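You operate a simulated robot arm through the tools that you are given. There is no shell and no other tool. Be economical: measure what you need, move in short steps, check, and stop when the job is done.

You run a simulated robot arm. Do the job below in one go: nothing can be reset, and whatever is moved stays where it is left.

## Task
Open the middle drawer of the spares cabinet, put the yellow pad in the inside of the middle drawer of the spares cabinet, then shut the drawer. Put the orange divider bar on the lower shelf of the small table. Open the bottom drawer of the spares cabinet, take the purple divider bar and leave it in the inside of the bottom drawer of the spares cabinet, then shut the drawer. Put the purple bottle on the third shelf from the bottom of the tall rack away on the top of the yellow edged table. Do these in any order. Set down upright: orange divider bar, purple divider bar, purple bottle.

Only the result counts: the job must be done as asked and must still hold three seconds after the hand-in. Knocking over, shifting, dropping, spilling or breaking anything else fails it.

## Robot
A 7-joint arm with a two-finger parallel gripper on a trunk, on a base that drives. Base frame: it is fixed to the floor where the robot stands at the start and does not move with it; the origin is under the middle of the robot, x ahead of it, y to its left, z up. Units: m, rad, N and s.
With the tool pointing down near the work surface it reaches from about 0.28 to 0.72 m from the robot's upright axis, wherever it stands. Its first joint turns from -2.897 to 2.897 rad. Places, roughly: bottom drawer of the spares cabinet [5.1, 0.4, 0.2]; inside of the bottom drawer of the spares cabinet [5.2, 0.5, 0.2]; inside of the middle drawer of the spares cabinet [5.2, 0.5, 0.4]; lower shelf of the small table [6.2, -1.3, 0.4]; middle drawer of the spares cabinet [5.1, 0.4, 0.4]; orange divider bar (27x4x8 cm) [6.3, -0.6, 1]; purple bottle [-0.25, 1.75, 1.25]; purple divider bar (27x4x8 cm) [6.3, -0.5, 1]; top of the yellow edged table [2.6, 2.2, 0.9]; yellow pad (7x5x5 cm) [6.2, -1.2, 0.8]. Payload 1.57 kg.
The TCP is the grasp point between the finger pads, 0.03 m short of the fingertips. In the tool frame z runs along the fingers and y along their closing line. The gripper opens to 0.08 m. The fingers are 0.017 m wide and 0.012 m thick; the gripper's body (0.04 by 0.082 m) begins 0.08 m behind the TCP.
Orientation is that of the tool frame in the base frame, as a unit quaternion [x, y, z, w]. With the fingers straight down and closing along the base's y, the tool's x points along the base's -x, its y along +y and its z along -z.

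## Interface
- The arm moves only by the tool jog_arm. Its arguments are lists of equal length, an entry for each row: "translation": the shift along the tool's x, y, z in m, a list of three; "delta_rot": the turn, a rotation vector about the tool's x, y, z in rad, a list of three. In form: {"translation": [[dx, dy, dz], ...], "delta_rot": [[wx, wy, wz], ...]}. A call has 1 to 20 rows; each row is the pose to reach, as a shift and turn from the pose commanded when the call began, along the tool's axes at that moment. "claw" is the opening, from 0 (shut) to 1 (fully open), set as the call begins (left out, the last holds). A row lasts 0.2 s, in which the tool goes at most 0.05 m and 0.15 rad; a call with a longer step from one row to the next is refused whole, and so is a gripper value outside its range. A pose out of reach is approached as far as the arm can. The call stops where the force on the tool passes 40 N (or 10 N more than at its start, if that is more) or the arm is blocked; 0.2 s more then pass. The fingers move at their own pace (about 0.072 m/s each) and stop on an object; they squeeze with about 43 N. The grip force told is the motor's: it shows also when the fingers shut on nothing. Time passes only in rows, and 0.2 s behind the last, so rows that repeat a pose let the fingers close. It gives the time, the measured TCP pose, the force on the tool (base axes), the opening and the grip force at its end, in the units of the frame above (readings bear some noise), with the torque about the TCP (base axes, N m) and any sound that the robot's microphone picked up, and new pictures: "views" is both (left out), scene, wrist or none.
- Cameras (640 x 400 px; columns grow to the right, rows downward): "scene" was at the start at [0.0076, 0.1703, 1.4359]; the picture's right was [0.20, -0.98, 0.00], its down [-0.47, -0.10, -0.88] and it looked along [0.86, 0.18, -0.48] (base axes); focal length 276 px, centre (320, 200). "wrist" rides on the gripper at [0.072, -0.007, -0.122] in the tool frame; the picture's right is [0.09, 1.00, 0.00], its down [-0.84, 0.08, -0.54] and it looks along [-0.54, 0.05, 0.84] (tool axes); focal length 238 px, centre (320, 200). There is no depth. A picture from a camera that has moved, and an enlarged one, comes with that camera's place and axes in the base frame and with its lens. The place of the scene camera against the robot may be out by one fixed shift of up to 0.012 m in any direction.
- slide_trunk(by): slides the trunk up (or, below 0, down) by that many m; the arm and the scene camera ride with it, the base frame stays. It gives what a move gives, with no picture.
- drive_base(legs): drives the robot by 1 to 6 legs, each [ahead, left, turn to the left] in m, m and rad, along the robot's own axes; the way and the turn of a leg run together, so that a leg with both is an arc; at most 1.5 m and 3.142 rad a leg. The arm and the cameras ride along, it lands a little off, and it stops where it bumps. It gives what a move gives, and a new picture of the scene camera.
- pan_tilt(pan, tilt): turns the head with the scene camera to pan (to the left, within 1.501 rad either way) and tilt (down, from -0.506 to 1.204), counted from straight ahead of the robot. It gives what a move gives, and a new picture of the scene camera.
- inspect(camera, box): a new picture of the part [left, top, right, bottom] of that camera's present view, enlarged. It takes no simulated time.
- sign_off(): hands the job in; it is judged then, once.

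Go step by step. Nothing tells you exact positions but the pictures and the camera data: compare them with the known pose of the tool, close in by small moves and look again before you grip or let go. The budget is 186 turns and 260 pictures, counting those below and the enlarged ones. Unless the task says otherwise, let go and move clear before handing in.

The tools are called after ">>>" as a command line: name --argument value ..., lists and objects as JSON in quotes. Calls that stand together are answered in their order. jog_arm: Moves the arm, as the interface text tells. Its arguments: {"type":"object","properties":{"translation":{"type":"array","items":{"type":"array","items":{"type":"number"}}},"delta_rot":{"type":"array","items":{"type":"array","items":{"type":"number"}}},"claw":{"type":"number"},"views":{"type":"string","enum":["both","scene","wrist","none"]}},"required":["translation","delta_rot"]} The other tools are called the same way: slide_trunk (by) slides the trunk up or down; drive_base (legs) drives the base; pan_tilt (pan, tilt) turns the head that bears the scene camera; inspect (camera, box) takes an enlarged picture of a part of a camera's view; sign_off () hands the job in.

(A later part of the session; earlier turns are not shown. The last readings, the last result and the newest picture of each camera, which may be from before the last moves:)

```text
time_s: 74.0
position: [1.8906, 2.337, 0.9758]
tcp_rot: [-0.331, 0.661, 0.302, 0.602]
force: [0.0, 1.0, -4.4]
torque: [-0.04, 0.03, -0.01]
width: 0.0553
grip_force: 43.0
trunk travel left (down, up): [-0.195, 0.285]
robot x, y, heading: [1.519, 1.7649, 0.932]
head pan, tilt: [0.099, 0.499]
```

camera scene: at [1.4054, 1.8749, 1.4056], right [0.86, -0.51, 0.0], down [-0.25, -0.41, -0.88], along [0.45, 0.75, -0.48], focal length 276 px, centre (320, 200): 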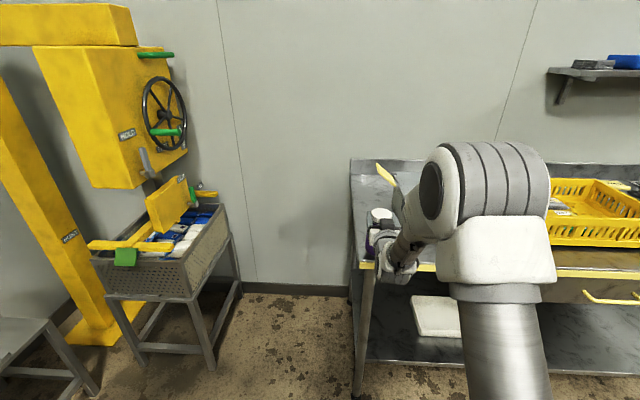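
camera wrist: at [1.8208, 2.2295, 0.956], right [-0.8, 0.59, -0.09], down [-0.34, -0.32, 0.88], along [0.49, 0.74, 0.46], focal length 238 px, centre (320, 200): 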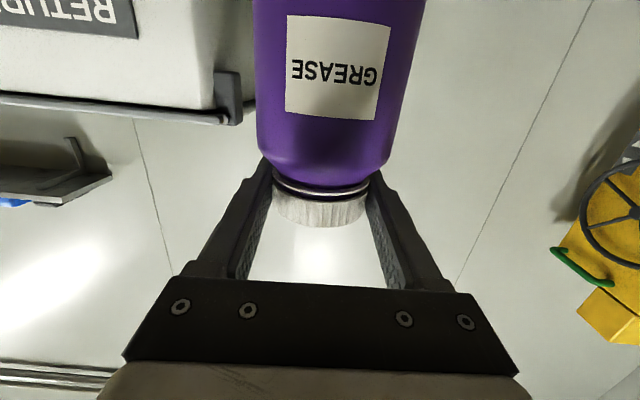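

>>> jog_arm --translation '[[0.003, 0, 0.0], [0.006, 0, 0.0005], [0.009, 0, 0.0008], [0.012, 0, 0.001], [0.012, 0, 0.001]]' --delta_rot '[[0, 0, 0], [0, 0, 0], [0, 0, 0], [0, 0, 0], [0, 0, 0]]' --views "scene"

>>> inspect --camera "scene" --box '[330, 170, 490, 270]'

```text
time_s: 75.2
position: [1.8911, 2.3365, 0.9743]
tcp_rot: [-0.328, 0.655, 0.305, 0.608]
force: [1.3, 6.7, 33.9]
torque: [-0.35, 0.13, -0.01]
width: 0.0551
grip_force: 42.5
trunk travel left (down, up): [-0.195, 0.285]
robot x, y, heading: [1.5187, 1.7677, 0.929]
head pan, tilt: [0.099, 0.499]
camera scene: at [1.4038, 1.8728, 1.4059], right [0.86, -0.51, 0.0], down [-0.25, -0.41, -0.88], along [0.45, 0.75, -0.48], focal length 276 px, centre (320, 200)
```

scene: 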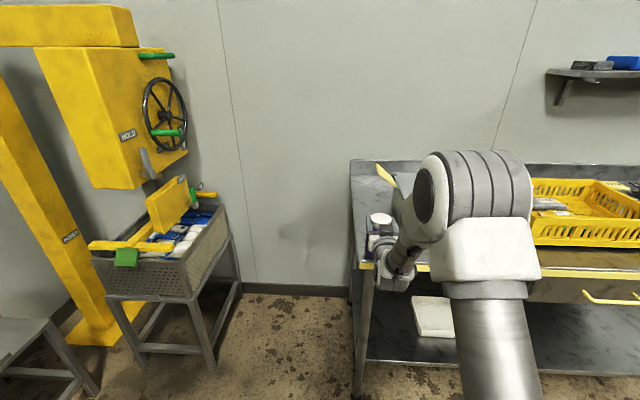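

```text
4.00 times, centred on (410, 220) of scene
camera zoom: at [1.4038, 1.8728, 1.4059], right [0.86, -0.51, 0.0], down [-0.25, -0.41, -0.88], along [0.45, 0.75, -0.48], focal length 1106 px, centre (-40, 120)
```

zoom: 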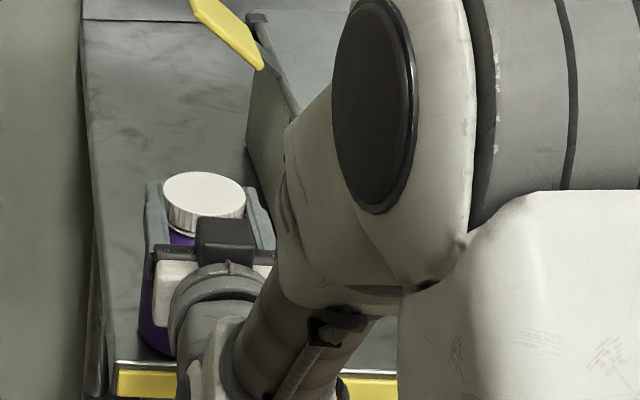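

Contact is felt at TCP z 0.974 with very little torque, so the bottle is on the table. I'll relax the push slightly.

>>> jog_arm --translation '[[-0.002, 0, 0.0], [-0.003, 0, 0], [-0.003, 0, 0]]' --delta_rot '[[0, 0, 0], [0, 0, 0], [0, 0, 0]]' --views "wrist"

```text
time_s: 76.0
position: [1.891, 2.3357, 0.9737]
tcp_rot: [-0.33, 0.657, 0.304, 0.605]
force: [-1.1, 5.4, 26.7]
torque: [0.32, -0.2, 0.01]
width: 0.0551
grip_force: 43.1
trunk travel left (down, up): [-0.195, 0.285]
robot x, y, heading: [1.5214, 1.7669, 0.932]
head pan, tilt: [0.099, 0.499]
camera wrist: at [1.8204, 2.2304, 0.9104], right [-0.8, 0.59, -0.09], down [-0.34, -0.33, 0.88], along [0.49, 0.74, 0.47], focal length 238 px, centre (320, 200)
```

wrist: 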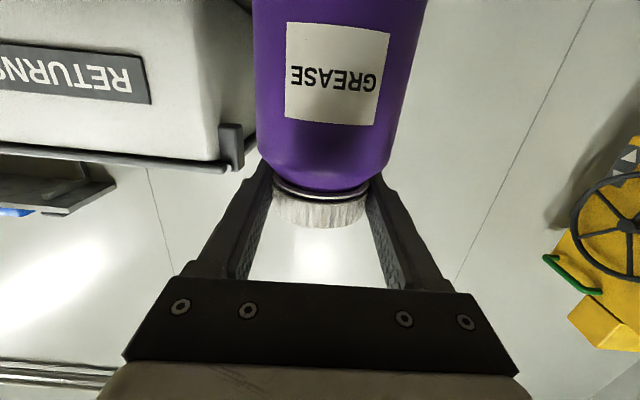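

>>> jog_arm --translation '[[-0.003, 0, 0.0], [-0.005, 0, 0], [-0.005, 0, 0]]' --delta_rot '[[0, 0, 0], [0, 0, 0], [0, 0, 0]]' --views "none"

```text
time_s: 76.8
position: [1.8909, 2.3366, 0.9712]
tcp_rot: [-0.332, 0.66, 0.303, 0.602]
force: [-1.0, 7.4, 14.0]
torque: [0.45, -0.18, 0.0]
width: 0.0552
grip_force: 42.8
trunk travel left (down, up): [-0.195, 0.285]
robot x, y, heading: [1.5208, 1.7676, 0.931]
head pan, tilt: [0.099, 0.499]
```

>>> jog_arm --translation '[[-0.002, 0, 0.0], [-0.003, 0, -0.001], [-0.003, 0, -0.001]]' --delta_rot '[[0, 0, 0], [0, 0, 0], [0, 0, 0]]' --views "scene"

>>> inspect --camera "scene" --box '[340, 190, 440, 270]'

```text
time_s: 77.6
position: [1.8935, 2.3331, 0.9731]
tcp_rot: [-0.333, 0.662, 0.301, 0.6]
force: [-0.6, -1.0, 2.3]
torque: [0.01, 0.01, 0.02]
width: 0.0549
grip_force: 42.5
trunk travel left (down, up): [-0.195, 0.285]
robot x, y, heading: [1.5223, 1.7689, 0.93]
head pan, tilt: [0.099, 0.499]
camera scene: at [1.4051, 1.8743, 1.4054], right [0.86, -0.51, 0.0], down [-0.25, -0.41, -0.88], along [0.45, 0.75, -0.48], focal length 276 px, centre (320, 200)
```

scene: 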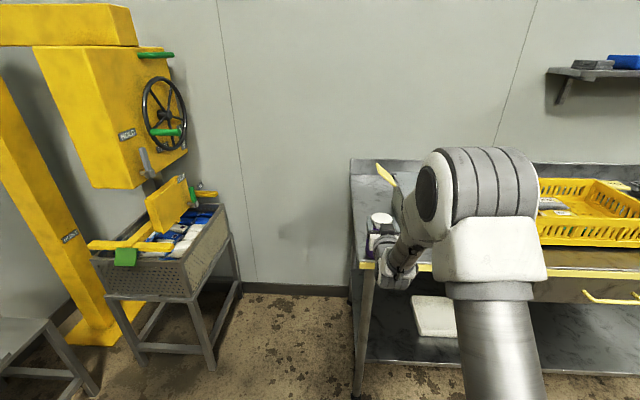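

```text
5.00 times, centred on (390, 230) of scene
camera zoom: at [1.4051, 1.8743, 1.4054], right [0.86, -0.51, 0.0], down [-0.25, -0.41, -0.88], along [0.45, 0.75, -0.48], focal length 1382 px, centre (-30, 50)
```

zoom: 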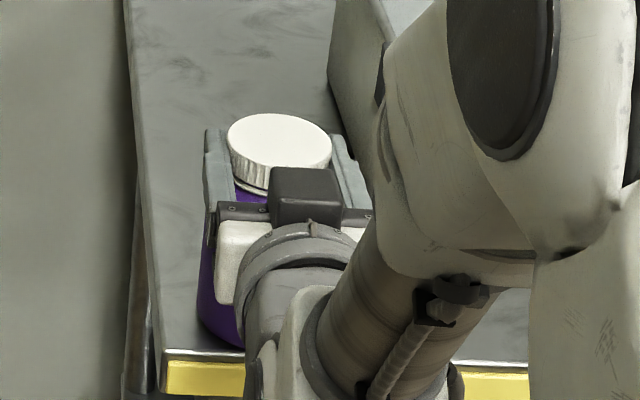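

The bottle stands only about 1.5 cm from the table's front edge. I'll lift it slightly, move it 3 cm further in and set it down again.

>>> jog_arm --translation '[[-0.006, 0, 0.0], [-0.012, 0, 0.0], [-0.0135, 0, 0.015], [-0.015, 0, 0.03], [-0.009, 0, 0.031], [-0.006, 0, 0.031], [-0.003, 0, 0.031], [-0.003, 0, 0.031]]' --delta_rot '[[0, 0, 0], [0, 0, 0], [0, 0, 0], [0, 0, 0], [0, 0, 0], [0, 0, 0], [0, 0, 0], [0, 0, 0]]' --views "wrist"

```text
time_s: 79.4
position: [1.9103, 2.361, 0.9766]
tcp_rot: [-0.332, 0.661, 0.302, 0.602]
force: [0.0, 0.1, -4.4]
torque: [-0.02, 0.03, -0.01]
width: 0.0548
grip_force: 43.4
trunk travel left (down, up): [-0.195, 0.285]
robot x, y, heading: [1.5192, 1.7655, 0.933]
head pan, tilt: [0.099, 0.499]
camera wrist: at [1.8387, 2.2533, 0.9146], right [-0.8, 0.59, -0.09], down [-0.34, -0.32, 0.88], along [0.49, 0.74, 0.46], focal length 238 px, centre (320, 200)
```

wrist: 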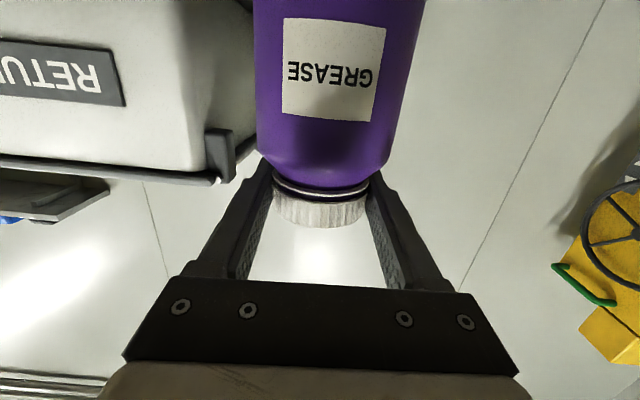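

>>> jog_arm --translation '[[0.002, 0, 0.0], [0.0035, 0, 0.0], [0.0035, 0, 0]]' --delta_rot '[[0, 0, 0], [0, 0, 0], [0, 0, 0]]' --views "none"

```text
time_s: 80.2
position: [1.9105, 2.3608, 0.9737]
tcp_rot: [-0.332, 0.66, 0.303, 0.602]
force: [1.1, -1.2, 0.3]
torque: [-0.13, 0.03, 0.0]
width: 0.0548
grip_force: 42.7
trunk travel left (down, up): [-0.195, 0.285]
robot x, y, heading: [1.5208, 1.7587, 0.929]
head pan, tilt: [0.099, 0.499]
```

Weight is on the table, so I'll open the gripper.

>>> jog_arm --translation '[[0, 0, 0], [0, 0, 0], [0, 0, 0]]' --delta_rot '[[0, 0, 0], [0, 0, 0], [0, 0, 0]]' --claw 0.93 --views "wrist"

```text
time_s: 81.0
position: [1.9099, 2.3616, 0.9725]
tcp_rot: [-0.331, 0.661, 0.302, 0.602]
force: [0.2, -0.5, 0.2]
torque: [0.01, -0.03, -0.01]
width: 0.0743
grip_force: 0.1
trunk travel left (down, up): [-0.195, 0.285]
robot x, y, heading: [1.5194, 1.7653, 0.932]
head pan, tilt: [0.099, 0.499]
camera wrist: at [1.8387, 2.2538, 0.912], right [-0.8, 0.59, -0.09], down [-0.34, -0.32, 0.88], along [0.49, 0.74, 0.46], focal length 238 px, centre (320, 200)
```

wrist: 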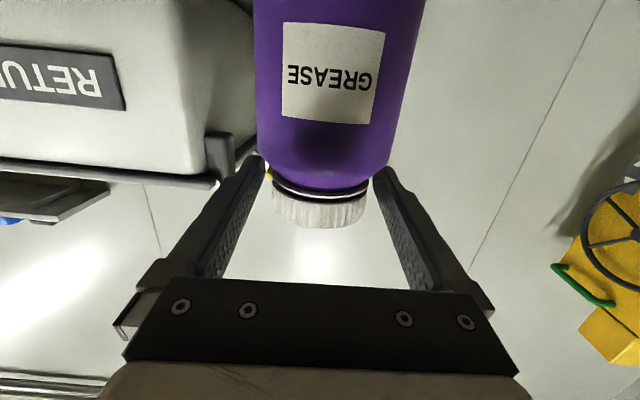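

>>> jog_arm --translation '[[0, 0, -0.03], [0, 0, -0.06], [0, 0, -0.1], [0, 0, -0.14], [0, 0, -0.18], [0, 0, -0.18]]' --delta_rot '[[0, 0, 0], [0, 0, 0], [0, 0, 0], [0, 0, 0], [0, 0, 0], [0, 0, 0]]'

```text
time_s: 82.4
position: [1.8033, 2.2151, 0.9899]
tcp_rot: [-0.331, 0.661, 0.302, 0.602]
force: [-0.3, -0.7, -0.6]
torque: [-0.02, 0.02, 0.01]
width: 0.0743
grip_force: 0.1
trunk travel left (down, up): [-0.195, 0.285]
robot x, y, heading: [1.5205, 1.7652, 0.932]
head pan, tilt: [0.099, 0.499]
camera scene: at [1.4052, 1.8745, 1.4056], right [0.86, -0.51, 0.0], down [-0.25, -0.41, -0.88], along [0.45, 0.75, -0.48], focal length 276 px, centre (320, 200)
camera wrist: at [1.7316, 2.1081, 0.9279], right [-0.8, 0.59, -0.09], down [-0.34, -0.32, 0.88], along [0.49, 0.74, 0.46], focal length 238 px, centre (320, 200)
```

scene: 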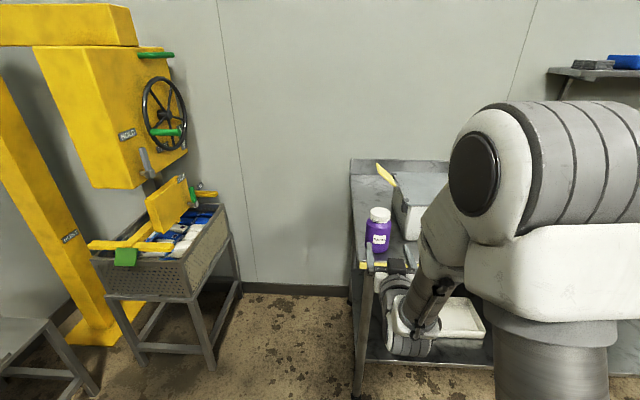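
wrist: 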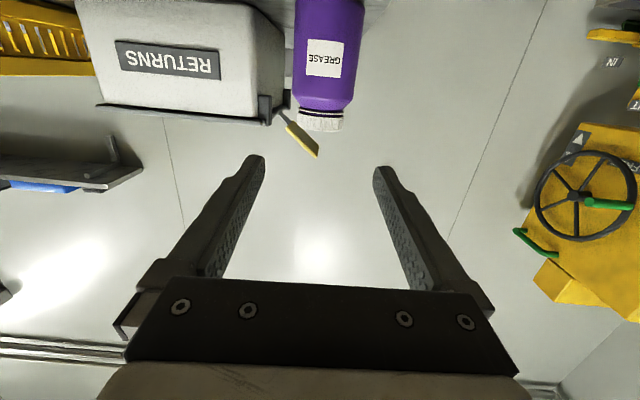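

The bottle stands upright on the yellow-edged table. Next I'll back off and turn toward the spares cabinet to look around.

>>> drive_base --legs '[[-0.28, 0, 0], [0, 0, -1.5]]'

>>> pan_tilt --pan 0.45 --tilt 0.2

>>> pan_tilt --pan -0.5 --tilt 0.3

```text
time_s: 89.6
position: [1.8275, 1.301, 0.9899]
tcp_rot: [0.2, 0.712, -0.182, 0.648]
force: [-0.2, -1.5, -0.3]
torque: [0.03, 0.0, 0.01]
width: 0.074
grip_force: 0.1
trunk travel left (down, up): [-0.195, 0.285]
robot x, y, heading: [1.3534, 1.5421, -0.546]
head pan, tilt: [0.099, 0.499]
camera scene: at [1.4384, 1.6758, 1.4056], right [-0.43, -0.9, 0.0], down [-0.43, 0.21, -0.88], along [0.79, -0.38, -0.48], focal length 276 px, centre (320, 200)
```

scene: 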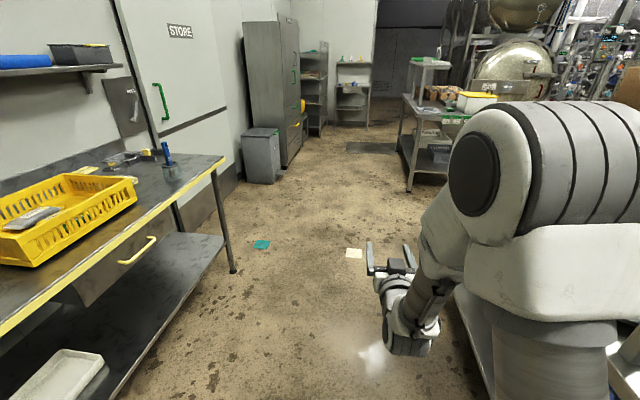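

```text
time_s: 90.5
position: [1.827, 1.3022, 0.989]
tcp_rot: [0.2, 0.712, -0.182, 0.648]
force: [-0.2, -0.6, -0.2]
torque: [0.03, 0.03, 0.02]
width: 0.0745
grip_force: 0.1
trunk travel left (down, up): [-0.195, 0.285]
robot x, y, heading: [1.3532, 1.542, -0.548]
head pan, tilt: [0.45, 0.201]
camera scene: at [1.4491, 1.7061, 1.4332], right [-0.1, -1.0, 0.0], down [-0.2, 0.02, -0.98], along [0.98, -0.09, -0.2], focal length 276 px, centre (320, 200)
```

scene: 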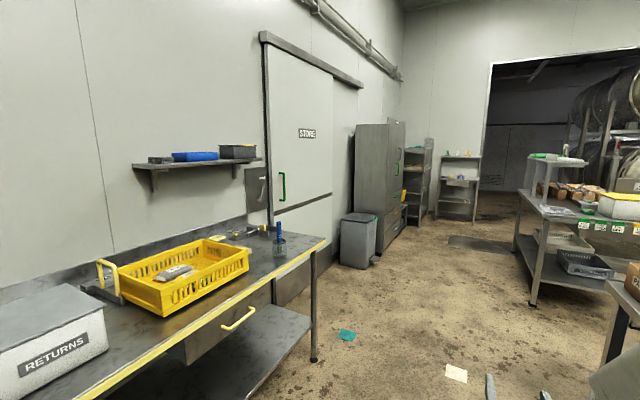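

```text
time_s: 91.7
position: [1.8272, 1.3017, 0.9882]
tcp_rot: [0.2, 0.711, -0.182, 0.649]
force: [0.5, 0.2, 1.3]
torque: [-0.02, -0.01, 0.04]
width: 0.0742
grip_force: 0.0
trunk travel left (down, up): [-0.195, 0.285]
robot x, y, heading: [1.3561, 1.5423, -0.546]
head pan, tilt: [-0.499, 0.3]
camera scene: at [1.4032, 1.6343, 1.424], right [-0.86, -0.5, 0.0], down [-0.15, 0.26, -0.96], along [0.48, -0.83, -0.3], focal length 276 px, centre (320, 200)
```

scene: 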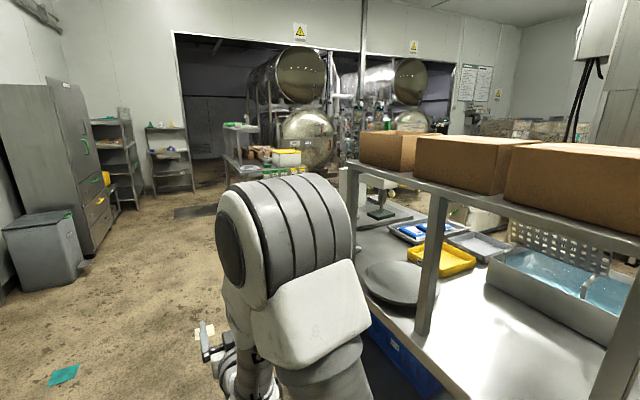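

I see the grey spares cabinet down the aisle, with a shelf rack and the small table beyond it. I'll drive down the aisle.

>>> drive_base --legs '[[1.5, 0, 0], [0.9, 0, 0]]'

>>> pan_tilt --pan 0.4 --tilt 0.35

>>> inspect --camera "scene" --box '[280, 60, 600, 260]'

```text
time_s: 107.5
position: [3.8668, 0.029, 0.9884]
tcp_rot: [0.202, 0.711, -0.184, 0.648]
force: [0.0, 0.1, 0.2]
torque: [-0.01, 0.01, 0.01]
width: 0.0741
grip_force: 0.1
trunk travel left (down, up): [-0.195, 0.285]
robot x, y, heading: [3.396, 0.2716, -0.552]
head pan, tilt: [-0.499, 0.3]
camera scene: at [3.4441, 0.3658, 1.424], right [-0.87, -0.49, 0.0], down [-0.15, 0.26, -0.96], along [0.47, -0.83, -0.3], focal length 276 px, centre (320, 200)
```

scene: 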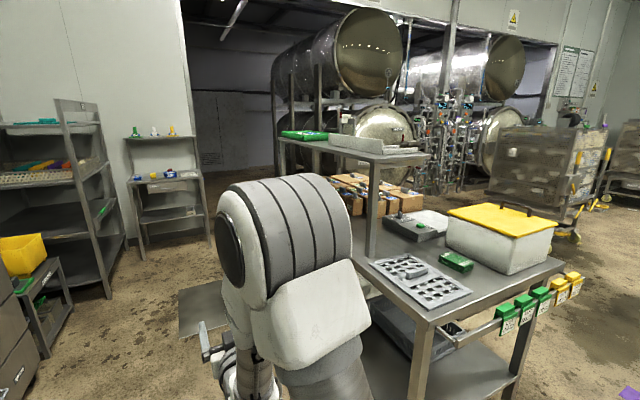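

```text
time_s: 108.7
position: [3.8655, 0.0285, 0.9894]
tcp_rot: [0.203, 0.711, -0.185, 0.647]
force: [0.1, -0.5, 1.0]
torque: [0.03, 0.03, 0.0]
width: 0.0743
grip_force: 0.1
trunk travel left (down, up): [-0.195, 0.285]
robot x, y, heading: [3.393, 0.2772, -0.557]
head pan, tilt: [0.4, 0.351]
camera scene: at [3.49, 0.4325, 1.4193], right [-0.16, -0.99, 0.0], down [-0.34, 0.05, -0.94], along [0.93, -0.15, -0.34], focal length 276 px, centre (320, 200)
```

scene: 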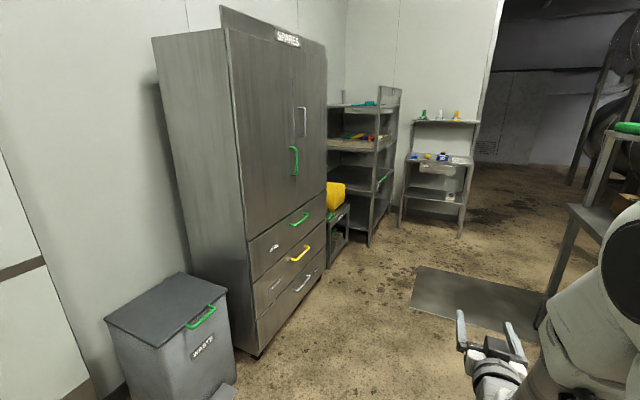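

```text
2.00 times, centred on (440, 160) of scene
camera zoom: at [3.49, 0.4325, 1.4193], right [-0.16, -0.99, 0.0], down [-0.34, 0.05, -0.94], along [0.93, -0.15, -0.34], focal length 553 px, centre (80, 280)
```

zoom: 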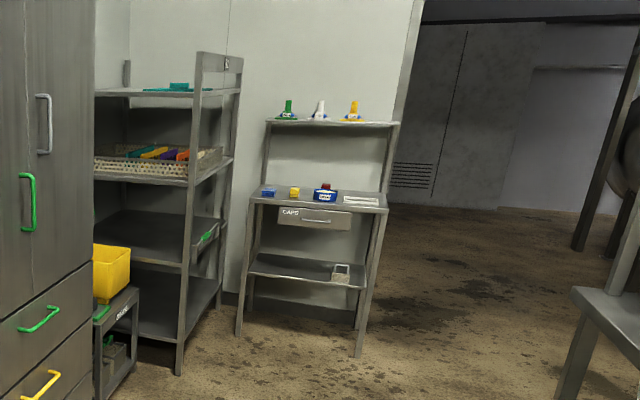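

The spares cabinet has three drawers: top with a green handle, middle yellow, bottom grey. The pad is on the small table and the bars are in the basket on the rack. I'll drive to face the drawers.

>>> drive_base --legs '[[1.3, 0.12, 0], [0, 0, 1.54]]'

>>> slide_trunk --by -0.19

>>> pan_tilt --pan 0.0 --tilt 0.7

```text
time_s: 122.2
position: [4.8121, 0.1632, 0.9902]
tcp_rot: [-0.34, 0.657, 0.309, 0.598]
force: [0.3, -0.8, 1.2]
torque: [0.0, 0.0, 0.0]
width: 0.0743
grip_force: 0.0
trunk travel left (down, up): [-0.195, 0.285]
robot x, y, heading: [4.541, -0.2949, 0.959]
head pan, tilt: [0.4, 0.351]
camera scene: at [4.3972, -0.1759, 1.4192], right [0.98, -0.21, 0.0], down [-0.07, -0.34, -0.94], along [0.2, 0.92, -0.34], focal length 276 px, centre (320, 200)
```

scene: 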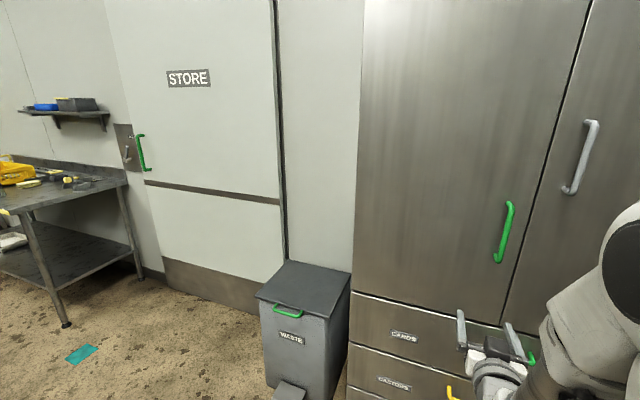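

```text
time_s: 124.2
position: [4.8124, 0.163, 0.7983]
tcp_rot: [-0.341, 0.657, 0.31, 0.597]
force: [0.2, 0.0, 0.7]
torque: [-0.04, -0.01, 0.0]
width: 0.0743
grip_force: 0.0
trunk travel left (down, up): [-0.005, 0.475]
robot x, y, heading: [4.5418, -0.2942, 0.954]
head pan, tilt: [0.4, 0.351]
```

```text
time_s: 125.1
position: [4.8112, 0.1624, 0.799]
tcp_rot: [-0.341, 0.656, 0.31, 0.597]
force: [0.2, 0.5, 0.5]
torque: [-0.03, -0.02, -0.06]
width: 0.0743
grip_force: 0.1
trunk travel left (down, up): [-0.005, 0.475]
robot x, y, heading: [4.5429, -0.295, 0.962]
head pan, tilt: [0.0, 0.7]
camera scene: at [4.4263, -0.1974, 1.1979], right [0.82, -0.58, 0.0], down [-0.37, -0.53, -0.77], along [0.44, 0.63, -0.64], focal length 276 px, centre (320, 200)
```

scene: 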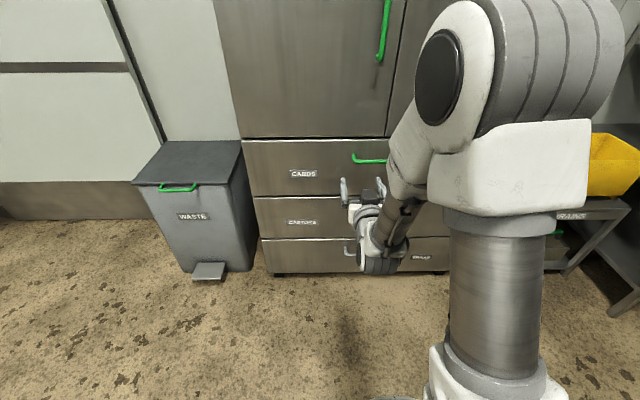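

The middle handle should be near (5.06, 0.30, 0.5). I'll shift closer, lower the arm, pitch it down and roll it 90° so the fingers can straddle the horizontal bar.

>>> drive_base --legs '[[0.1, -0.08, 0.03]]'

>>> jog_arm --translation '[[0.03, 0, 0], [0.06, 0, 0], [0.09, 0, 0], [0.12, 0, 0], [0.15, 0, 0], [0.18, 0, 0], [0.18, 0, 0]]' --delta_rot '[[0, 0.06, 0], [0, 0.13, 0], [0, 0.2, 0], [0, 0.27, 0], [0, 0.34, 0], [0, 0.41, 0], [0, 0.41, 0]]' --views "none"

>>> jog_arm --translation '[[0, 0, 0], [0, 0, 0], [0, 0, 0], [0, 0, 0], [0, 0, 0], [0, 0, 0], [0, 0, 0], [0, 0, 0], [0, 0, 0], [0, 0, 0], [0, 0, 0], [0, 0, 0]]' --delta_rot '[[0, 0, 0.14], [0, 0, 0.28], [0, 0, 0.42], [0, 0, 0.56], [0, 0, 0.7], [0, 0, 0.84], [0, 0, 0.98], [0, 0, 1.12], [0, 0, 1.26], [0, 0, 1.4], [0, 0, 1.54], [0, 0, 1.571]]'

```text
time_s: 126.4
position: [4.9191, 0.206, 0.7984]
tcp_rot: [-0.35, 0.651, 0.319, 0.593]
force: [-0.3, 0.0, 0.8]
torque: [0.02, -0.02, 0.01]
width: 0.0743
grip_force: 0.0
trunk travel left (down, up): [-0.005, 0.475]
robot x, y, heading: [4.6632, -0.2561, 0.984]
head pan, tilt: [0.0, 0.7]
camera scene: at [4.5457, -0.1661, 1.1979], right [0.83, -0.55, 0.0], down [-0.35, -0.54, -0.76], along [0.42, 0.64, -0.64], focal length 276 px, centre (320, 200)
```

scene: 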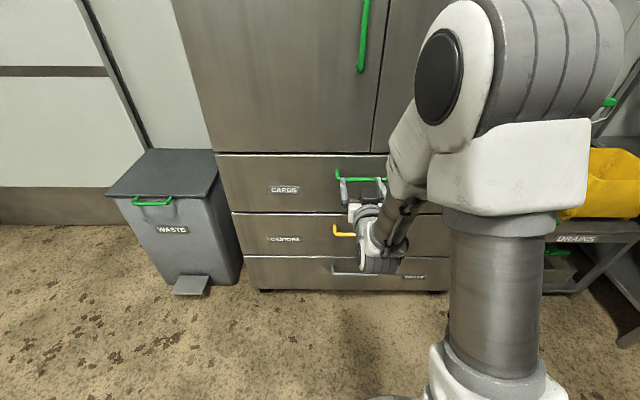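

```text
time_s: 128.0
position: [4.9096, 0.1918, 0.6206]
tcp_rot: [-0.408, 0.759, 0.241, 0.447]
force: [-0.8, -0.6, -0.3]
torque: [0.01, 0.01, 0.03]
width: 0.0742
grip_force: 0.1
trunk travel left (down, up): [-0.005, 0.475]
robot x, y, heading: [4.6619, -0.257, 0.986]
head pan, tilt: [0.0, 0.7]
```

```text
time_s: 130.6
position: [4.9091, 0.1923, 0.6188]
tcp_rot: [0.249, 0.824, 0.487, 0.147]
force: [0.3, 0.4, -0.3]
torque: [-0.01, -0.01, -0.01]
width: 0.0744
grip_force: 0.1
trunk travel left (down, up): [-0.005, 0.475]
robot x, y, heading: [4.6644, -0.2609, 0.987]
head pan, tilt: [0.0, 0.7]
camera scene: at [4.5457, -0.1661, 1.1979], right [0.83, -0.55, 0.0], down [-0.35, -0.54, -0.76], along [0.42, 0.64, -0.64], focal length 276 px, centre (320, 200)
camera wrist: at [4.7889, 0.1398, 0.6722], right [0.19, 0.45, 0.87], down [0.46, -0.83, 0.33], along [0.87, 0.34, -0.36], focal length 238 px, centre (320, 200)
```

scene: 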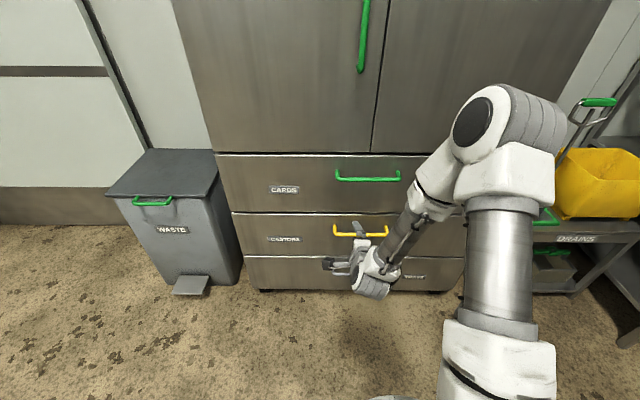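
wrist: 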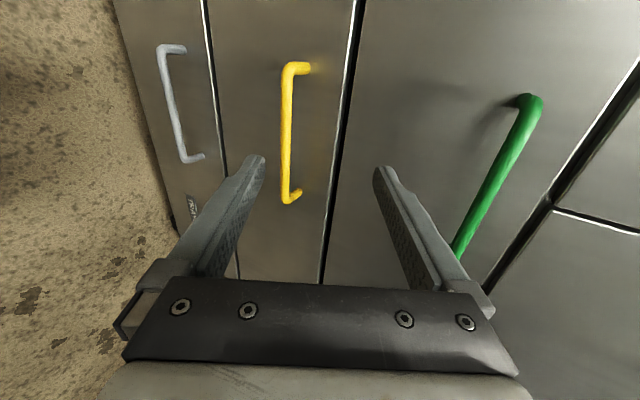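

The handle bar is at about (5.047, 0.327, 0.466). I'll drive in 8 cm, align with it and take another look.

>>> drive_base --legs '[[0.08, 0, 0]]'

>>> jog_arm --translation '[[-0.02, -0.03, 0.0], [-0.035, -0.06, 0.02], [-0.041, -0.08, 0.05], [-0.041, -0.08, 0.05]]' --delta_rot '[[0, 0, 0], [0, 0, 0], [0, 0, 0], [0, 0, 0]]' --claw 0.75

```text
time_s: 131.8
position: [4.9548, 0.2581, 0.6199]
tcp_rot: [0.248, 0.825, 0.487, 0.146]
force: [-0.1, -0.3, 0.7]
torque: [-0.01, 0.01, -0.01]
width: 0.0743
grip_force: 0.1
trunk travel left (down, up): [-0.005, 0.475]
robot x, y, heading: [4.7046, -0.1894, 0.985]
head pan, tilt: [0.0, 0.7]
camera scene: at [4.5902, -0.0988, 1.1979], right [0.83, -0.55, 0.0], down [-0.36, -0.54, -0.76], along [0.42, 0.64, -0.64], focal length 276 px, centre (320, 200)
```

scene: 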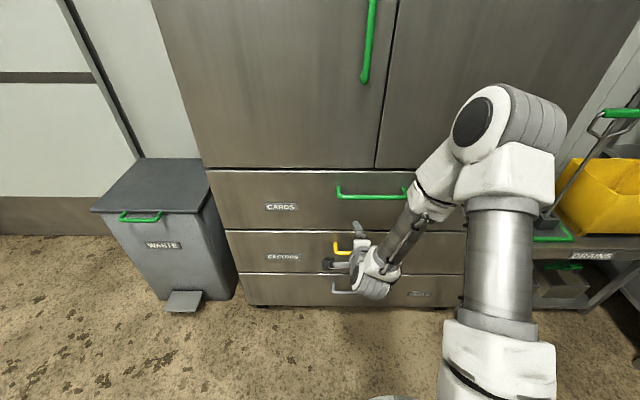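

```text
time_s: 132.8
position: [4.9942, 0.2401, 0.5264]
tcp_rot: [0.248, 0.825, 0.487, 0.146]
force: [-0.7, -0.4, 0.1]
torque: [0.01, -0.01, 0.0]
width: 0.0601
grip_force: 0.0
trunk travel left (down, up): [-0.005, 0.475]
robot x, y, heading: [4.7058, -0.1932, 0.988]
head pan, tilt: [0.0, 0.7]
camera scene: at [4.5902, -0.0988, 1.1979], right [0.83, -0.55, 0.0], down [-0.36, -0.54, -0.76], along [0.42, 0.64, -0.64], focal length 276 px, centre (320, 200)
camera wrist: at [4.8729, 0.1881, 0.5784], right [0.19, 0.45, 0.87], down [0.46, -0.83, 0.33], along [0.87, 0.34, -0.36], focal length 238 px, centre (320, 200)
```

scene: 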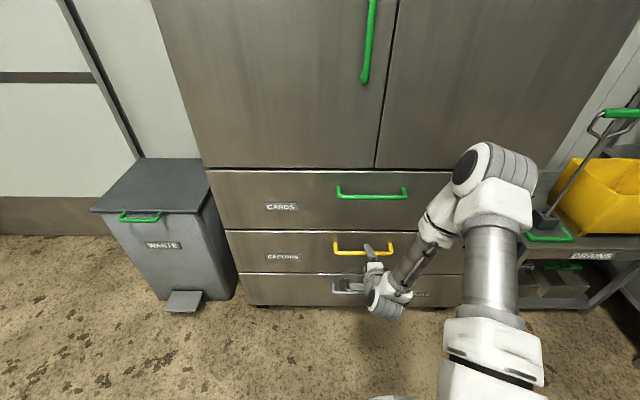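
wrist: 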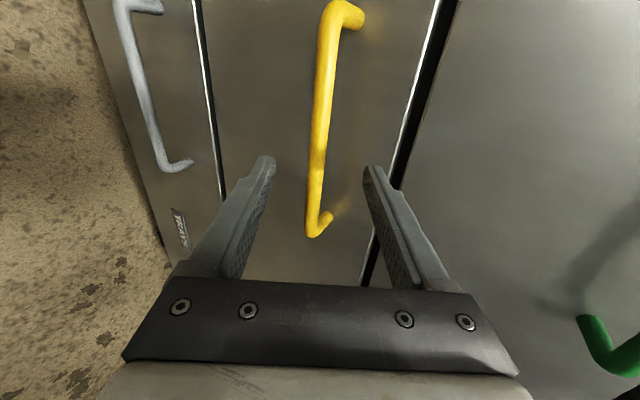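

>>> jog_arm --translation '[[0.0, -0.002, 0.03], [0.0, -0.002, 0.06], [0, -0.002, 0.085], [0, -0.002, 0.1], [0, -0.002, 0.1]]' --delta_rot '[[0, 0, 0], [0, 0, 0], [0, 0, 0], [0, 0, 0], [0, 0, 0]]' --views "wrist"

>>> inspect --camera "scene" --box '[320, 210, 440, 330]'

```text
time_s: 133.5
position: [5.0183, 0.2795, 0.495]
tcp_rot: [0.249, 0.824, 0.487, 0.145]
force: [-9.4, -15.2, 12.7]
torque: [0.85, -0.57, -0.19]
width: 0.0621
grip_force: 1.3
trunk travel left (down, up): [-0.005, 0.475]
robot x, y, heading: [4.7072, -0.1951, 0.989]
head pan, tilt: [0.0, 0.7]
stopped in row 3: the force on the tool passed its limit at 89 N (the readings are from after the stop); the commanded pose is now the measured one
camera wrist: at [4.8978, 0.2272, 0.5478], right [0.19, 0.45, 0.87], down [0.46, -0.83, 0.33], along [0.87, 0.34, -0.36], focal length 238 px, centre (320, 200)
```

wrist: 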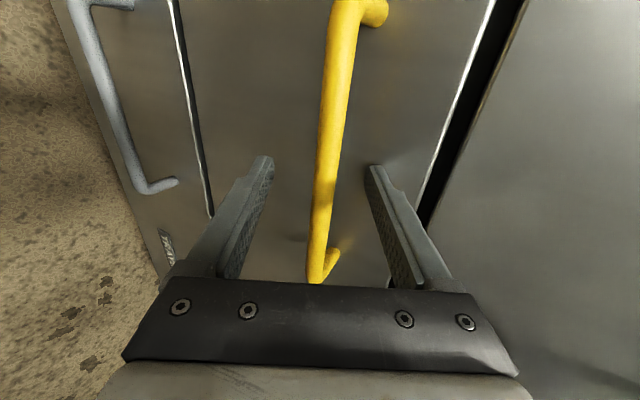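

```text
3.33 times, centred on (380, 270) of scene
camera zoom: at [4.5894, -0.1002, 1.1981], right [0.83, -0.55, 0.0], down [-0.36, -0.54, -0.77], along [0.42, 0.64, -0.64], focal length 922 px, centre (120, -33)
```

zoom: 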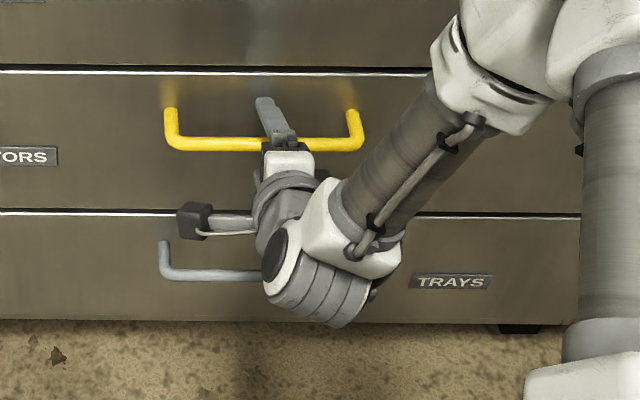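

The upper fingertip touches the drawer face and the bar lies between the fingers. I'll back off a few mm and close.

>>> jog_arm --translation '[[0.0, 0, -0.004], [0, 0, -0.004], [0, 0, -0.004], [0, 0, -0.004], [0, 0, -0.004]]' --delta_rot '[[0, 0, 0], [0, 0, 0], [0, 0, 0], [0, 0, 0], [0, 0, 0]]' --claw 0

```text
time_s: 134.7
position: [5.0192, 0.2785, 0.4994]
tcp_rot: [0.249, 0.822, 0.49, 0.147]
force: [3.4, 3.5, 25.1]
torque: [0.36, 0.15, 0.03]
width: 0.0134
grip_force: 29.6
trunk travel left (down, up): [-0.005, 0.475]
robot x, y, heading: [4.7056, -0.1888, 0.985]
head pan, tilt: [0.0, 0.7]
camera scene: at [4.5895, -0.1, 1.1981], right [0.83, -0.55, 0.0], down [-0.36, -0.54, -0.77], along [0.42, 0.64, -0.64], focal length 276 px, centre (320, 200)
camera wrist: at [4.8971, 0.226, 0.5504], right [0.19, 0.45, 0.87], down [0.45, -0.83, 0.33], along [0.87, 0.34, -0.36], focal length 238 px, centre (320, 200)
```

scene: 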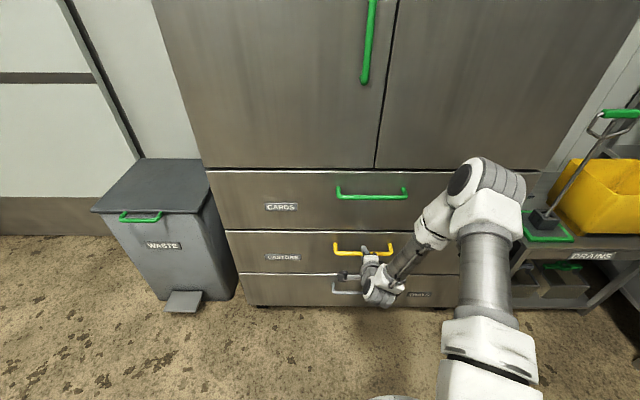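
wrist: 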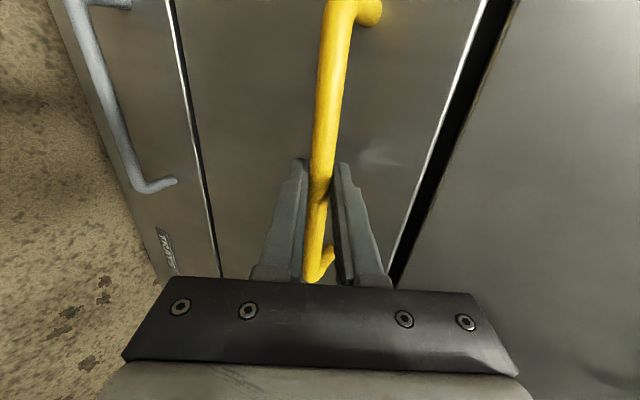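

The handle is gripped (width 13 mm). I'll pull the drawer straight out, first with the arm.

>>> jog_arm --translation '[[0, -0.014, -0.026], [0, -0.029, -0.053], [0, -0.043, -0.079], [0, -0.058, -0.105], [0, -0.072, -0.132], [0, -0.072, -0.132]]' --delta_rot '[[0, 0, 0], [0, 0, 0], [0, 0, 0], [0, 0, 0], [0, 0, 0], [0, 0, 0]]' --views "scene"

```text
time_s: 136.1
position: [4.9325, 0.1519, 0.4994]
tcp_rot: [0.248, 0.826, 0.486, 0.144]
force: [-9.8, 4.1, 21.7]
torque: [0.4, 0.33, 0.33]
width: 0.0138
grip_force: 30.3
trunk travel left (down, up): [-0.005, 0.475]
robot x, y, heading: [4.7091, -0.196, 0.982]
head pan, tilt: [0.0, 0.7]
camera scene: at [4.5894, -0.0997, 1.1978], right [0.83, -0.55, 0.0], down [-0.35, -0.54, -0.77], along [0.42, 0.64, -0.64], focal length 276 px, centre (320, 200)
```

scene: 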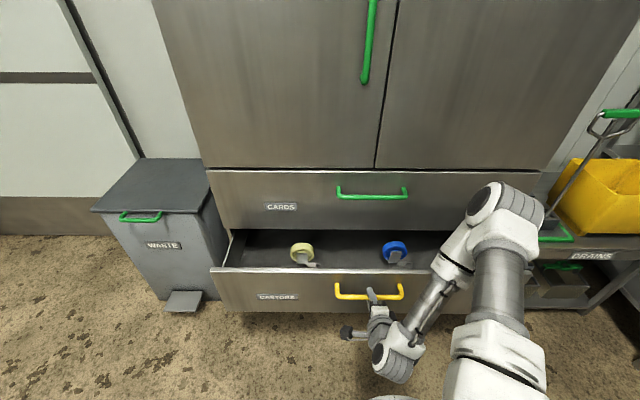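

The drawer slides and I can see castors inside. I'll pull a bit more with the base.

>>> drive_base --legs '[[-0.14, 0, 0]]'

```text
time_s: 137.6
position: [4.8562, 0.0346, 0.499]
tcp_rot: [0.25, 0.825, 0.486, 0.145]
force: [-21.7, 13.2, 0.3]
torque: [0.28, 0.38, 0.09]
width: 0.0139
grip_force: 30.4
trunk travel left (down, up): [-0.005, 0.475]
robot x, y, heading: [4.6262, -0.3092, 0.976]
head pan, tilt: [0.0, 0.7]
camera scene: at [4.512, -0.2157, 1.1977], right [0.83, -0.55, 0.0], down [-0.36, -0.54, -0.76], along [0.42, 0.64, -0.64], focal length 276 px, centre (320, 200)
```

scene: 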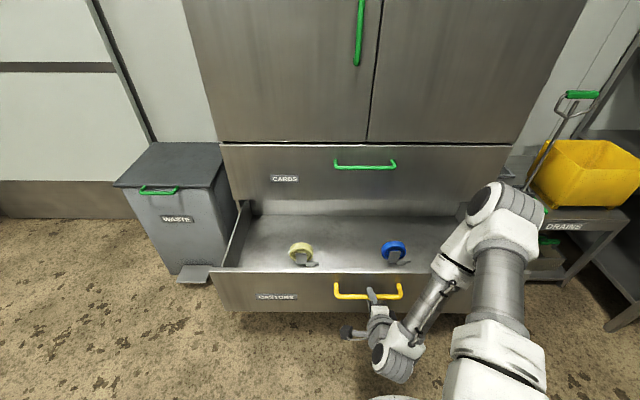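

The drawer is about 0.29 m open. I'll release the handle and retreat.

>>> jog_arm --translation '[[0, 0, 0], [0, 0, 0], [0, 0, -0.03], [0, 0, -0.06], [0, 0.03, -0.1], [0, 0.07, -0.12], [0, 0.11, -0.12], [0, 0.15, -0.12], [0, 0.15, -0.12]]' --delta_rot '[[0, 0, 0], [0, 0, 0], [0, 0, 0], [0, 0, 0], [0, 0, 0], [0, 0, 0], [0, 0, 0], [0, 0, 0], [0, 0, 0]]' --claw 0.7

```text
time_s: 139.1
position: [4.8563, 0.0393, 0.543]
tcp_rot: [0.253, 0.836, 0.468, 0.138]
force: [-0.6, 0.3, 0.2]
torque: [-0.01, 0.03, -0.01]
width: 0.056
grip_force: 0.1
out of reach, approached as far as the arm can: row 4, 5, 6, 7
trunk travel left (down, up): [-0.005, 0.475]
robot x, y, heading: [4.6282, -0.3113, 0.981]
head pan, tilt: [0.0, 0.7]
stopped in row 7: the force on the tool passed its limit at 67 N (the readings are from after the stop); the commanded pose is now the measured one
camera scene: at [4.5124, -0.216, 1.198], right [0.83, -0.55, 0.0], down [-0.36, -0.54, -0.76], along [0.42, 0.64, -0.64], focal length 276 px, centre (320, 200)
camera wrist: at [4.737, -0.0093, 0.6003], right [0.22, 0.48, 0.85], down [0.47, -0.81, 0.34], along [0.86, 0.32, -0.4], focal length 238 px, centre (320, 200)
```

scene: 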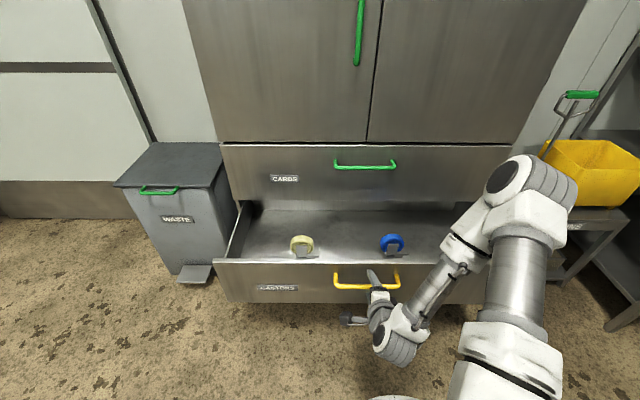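
wrist: 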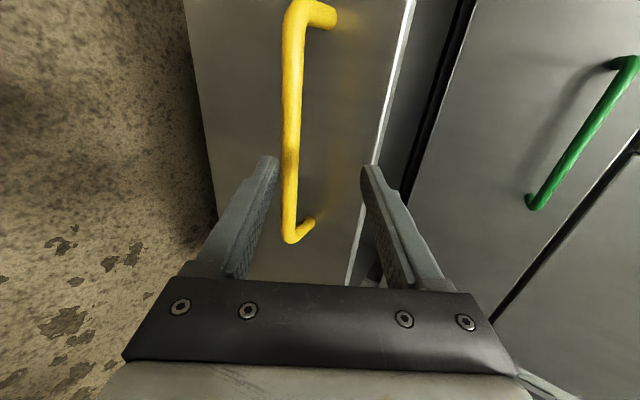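

>>> drive_base --legs '[[-0.2, 0, 0]]'

```text
time_s: 141.1
position: [4.7452, -0.1255, 0.5432]
tcp_rot: [0.253, 0.836, 0.468, 0.137]
force: [-0.7, 0.8, -0.7]
torque: [-0.01, -0.01, -0.03]
width: 0.0558
grip_force: 0.1
trunk travel left (down, up): [-0.005, 0.475]
robot x, y, heading: [4.516, -0.4781, 0.992]
head pan, tilt: [0.0, 0.7]
camera scene: at [4.4012, -0.3831, 1.1979], right [0.83, -0.55, 0.0], down [-0.36, -0.54, -0.76], along [0.42, 0.64, -0.64], focal length 276 px, centre (320, 200)
```

scene: 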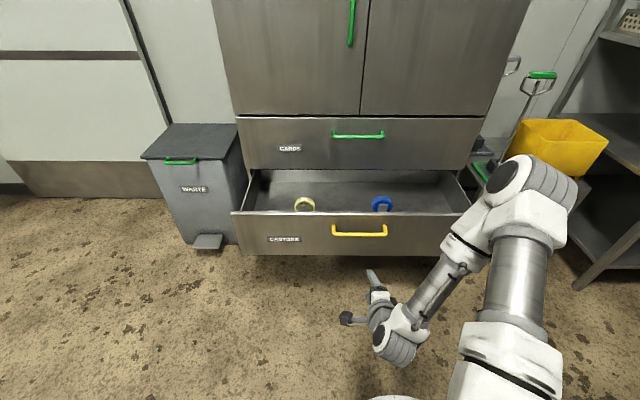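

Drawer is open and clear. I'll raise the trunk, return the tool to pointing straight down, and turn toward the small table.

>>> slide_trunk --by 0.35

>>> jog_arm --translation '[[0, 0, 0], [0, 0, 0], [0, 0, 0], [0, 0, 0], [0, 0, 0], [0, 0, 0], [0, 0, 0], [0, 0, 0], [0, 0, 0], [0, 0, 0], [0, 0, 0], [0, 0, 0]]' --delta_rot '[[0, 0, -0.14], [0, 0, -0.28], [0, 0, -0.42], [0, 0, -0.56], [0, 0, -0.7], [0, 0, -0.84], [0, 0, -0.98], [0, 0, -1.12], [0, 0, -1.26], [0, 0, -1.4], [0, 0, -1.54], [0, 0, -1.571]]' --views "none"

>>> jog_arm --translation '[[0, 0, 0], [0, 0, 0], [0, 0, 0], [0, 0, 0], [0, 0, 0], [0, 0, 0], [0, 0, 0], [0, 0, 0], [0, 0, 0]]' --delta_rot '[[0, 0.13, 0], [0, 0.26, 0], [0, 0.39, 0], [0, 0.52, 0], [0, 0.65, 0], [0, 0.78, 0], [0, 0.91, 0], [0, 1.02, 0], [0, 1.02, 0]]' --views "none"

>>> drive_base --legs '[[0, 0, -1.57], [0.6, 0, 0]]'

>>> pan_tilt --pan 0.0 --tilt 0.4

```text
time_s: 144.5
position: [4.7451, -0.1258, 0.8932]
tcp_rot: [0.252, 0.836, 0.468, 0.137]
force: [0.1, -0.2, -0.7]
torque: [-0.01, -0.01, 0.01]
width: 0.0563
grip_force: 0.1
trunk travel left (down, up): [-0.355, 0.125]
robot x, y, heading: [4.5144, -0.4742, 0.982]
head pan, tilt: [0.0, 0.7]
```

```text
time_s: 147.1
position: [4.7469, -0.124, 0.8918]
tcp_rot: [-0.413, 0.769, 0.232, 0.428]
force: [0.1, 0.4, 0.3]
torque: [-0.02, 0.0, 0.01]
width: 0.0562
grip_force: 0.1
out of reach, approached as far as the arm can: row 11
trunk travel left (down, up): [-0.355, 0.125]
robot x, y, heading: [4.5172, -0.4781, 0.986]
head pan, tilt: [0.0, 0.7]
```

```text
time_s: 149.1
position: [4.7448, -0.1256, 0.8926]
tcp_rot: [-0.474, 0.881, 0.002, -0.002]
force: [0.6, 0.1, -0.7]
torque: [-0.03, 0.0, -0.02]
width: 0.0559
grip_force: 0.1
trunk travel left (down, up): [-0.355, 0.125]
robot x, y, heading: [4.5191, -0.4766, 0.983]
head pan, tilt: [0.0, 0.7]
```

```text
time_s: 158.6
position: [5.3587, -1.0456, 0.8928]
tcp_rot: [0.294, 0.956, 0.004, 0.001]
force: [0.3, -1.1, -0.2]
torque: [-0.01, 0.01, -0.01]
width: 0.056
grip_force: 0.0
trunk travel left (down, up): [-0.355, 0.125]
robot x, y, heading: [5.0147, -0.8157, -0.599]
head pan, tilt: [0.0, 0.7]
camera scene: at [5.0931, -0.6879, 1.5479], right [-0.57, -0.82, 0.0], down [-0.53, 0.36, -0.76], along [0.63, -0.43, -0.64], focal length 276 px, centre (320, 200)
```

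scene: 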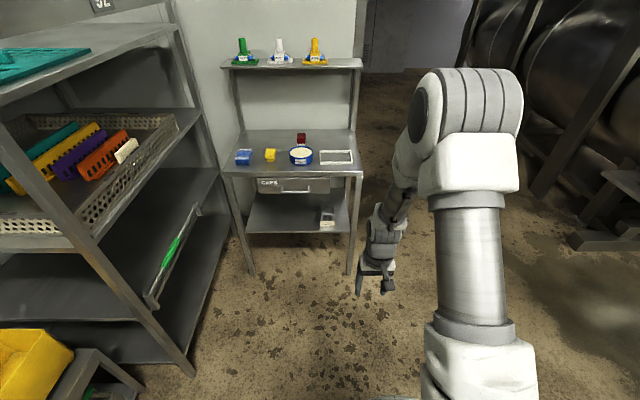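

```text
time_s: 159.4
position: [5.3596, -1.0461, 0.8928]
tcp_rot: [0.295, 0.956, 0.005, 0.001]
force: [0.6, 0.3, 0.1]
torque: [-0.01, 0.01, -0.01]
width: 0.056
grip_force: 0.2
trunk travel left (down, up): [-0.355, 0.125]
robot x, y, heading: [5.0094, -0.8125, -0.606]
head pan, tilt: [0.0, 0.4]
camera scene: at [5.0994, -0.6923, 1.5746], right [-0.57, -0.82, 0.0], down [-0.32, 0.22, -0.92], along [0.76, -0.52, -0.39], focal length 276 px, centre (320, 200)
```

scene: 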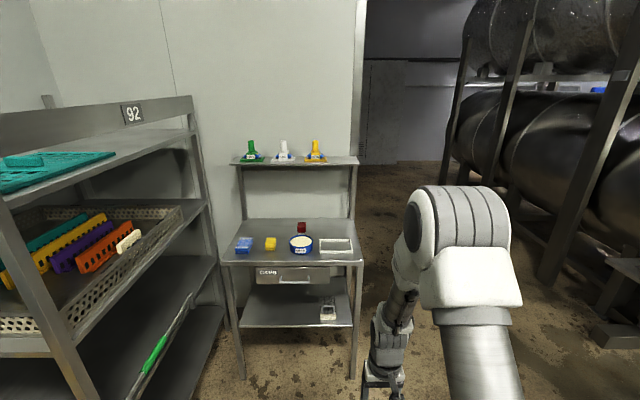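

I see the yellow pad on the small table between a blue sponge and a blue tub. I'll raise a little and drive up in front of the table.

>>> slide_trunk --by 0.1

>>> drive_base --legs '[[0.35, 0.3, 0], [0.33, 0, 0]]'

>>> jog_arm --translation '[[0, 0.05, 0], [0, 0.1, 0], [0, 0.1, 0]]' --delta_rot '[[0, 0, 0], [0, 0, 0], [0, 0, 0]]' --claw 1

```text
time_s: 160.8
position: [5.359, -1.0449, 0.993]
tcp_rot: [0.294, 0.956, 0.003, 0.001]
force: [-0.5, -0.1, 0.7]
torque: [-0.01, 0.0, -0.01]
width: 0.056
grip_force: 0.0
trunk travel left (down, up): [-0.455, 0.025]
robot x, y, heading: [5.0078, -0.8144, -0.597]
head pan, tilt: [0.0, 0.4]
```

```text
time_s: 165.9
position: [6.0903, -1.1788, 0.9923]
tcp_rot: [0.295, 0.956, 0.003, 0.001]
force: [0.1, -0.4, 0.3]
torque: [0.0, -0.03, 0.0]
width: 0.0561
grip_force: 0.0
trunk travel left (down, up): [-0.455, 0.025]
robot x, y, heading: [5.7453, -0.9423, -0.603]
head pan, tilt: [0.0, 0.4]
camera scene: at [5.8313, -0.8238, 1.6747], right [-0.57, -0.82, 0.0], down [-0.32, 0.22, -0.92], along [0.76, -0.52, -0.39], focal length 276 px, centre (320, 200)
```

scene: 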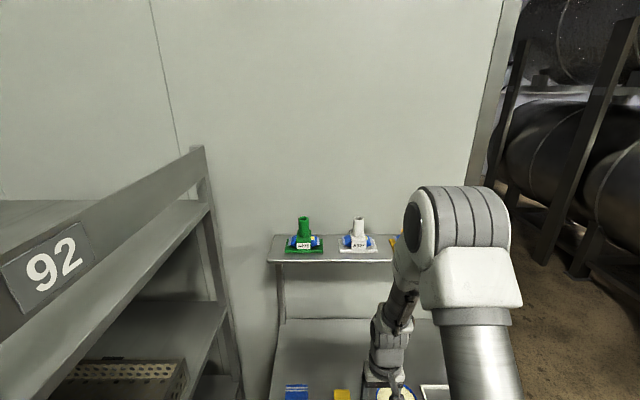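

```text
time_s: 166.8
position: [6.146, -1.096, 0.9953]
tcp_rot: [0.295, 0.955, 0.003, 0.001]
force: [0.0, -0.3, 0.2]
torque: [-0.01, 0.02, 0.0]
width: 0.08
grip_force: 0.1
trunk travel left (down, up): [-0.455, 0.025]
robot x, y, heading: [5.7451, -0.9387, -0.604]
head pan, tilt: [0.0, 0.4]
camera scene: at [5.8312, -0.8237, 1.6747], right [-0.57, -0.82, 0.0], down [-0.32, 0.22, -0.92], along [0.76, -0.52, -0.39], focal length 276 px, centre (320, 200)
camera wrist: at [6.082, -1.0618, 1.1158], right [0.49, 0.87, 0.01], down [0.73, -0.41, 0.54], along [0.48, -0.26, -0.84], focal length 238 px, centre (320, 200)
```

scene: 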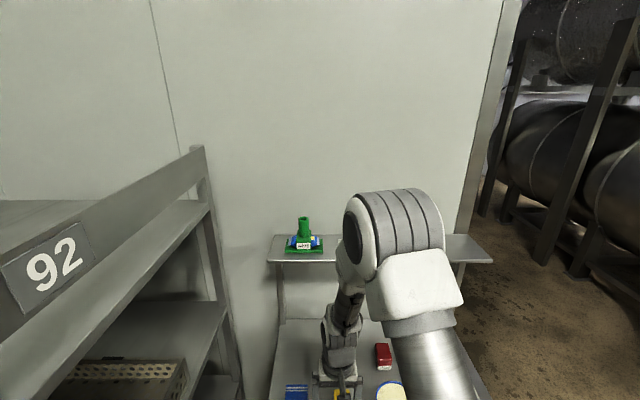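
wrist: 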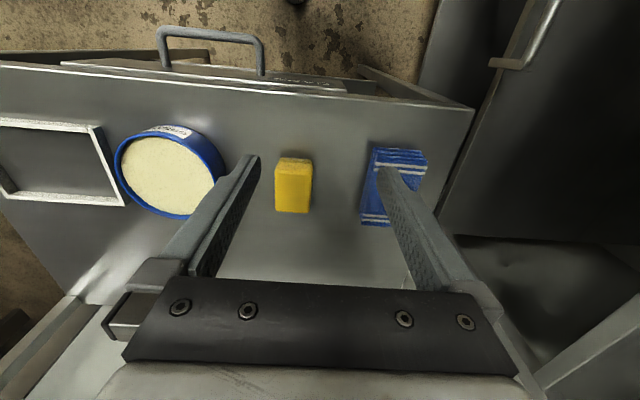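

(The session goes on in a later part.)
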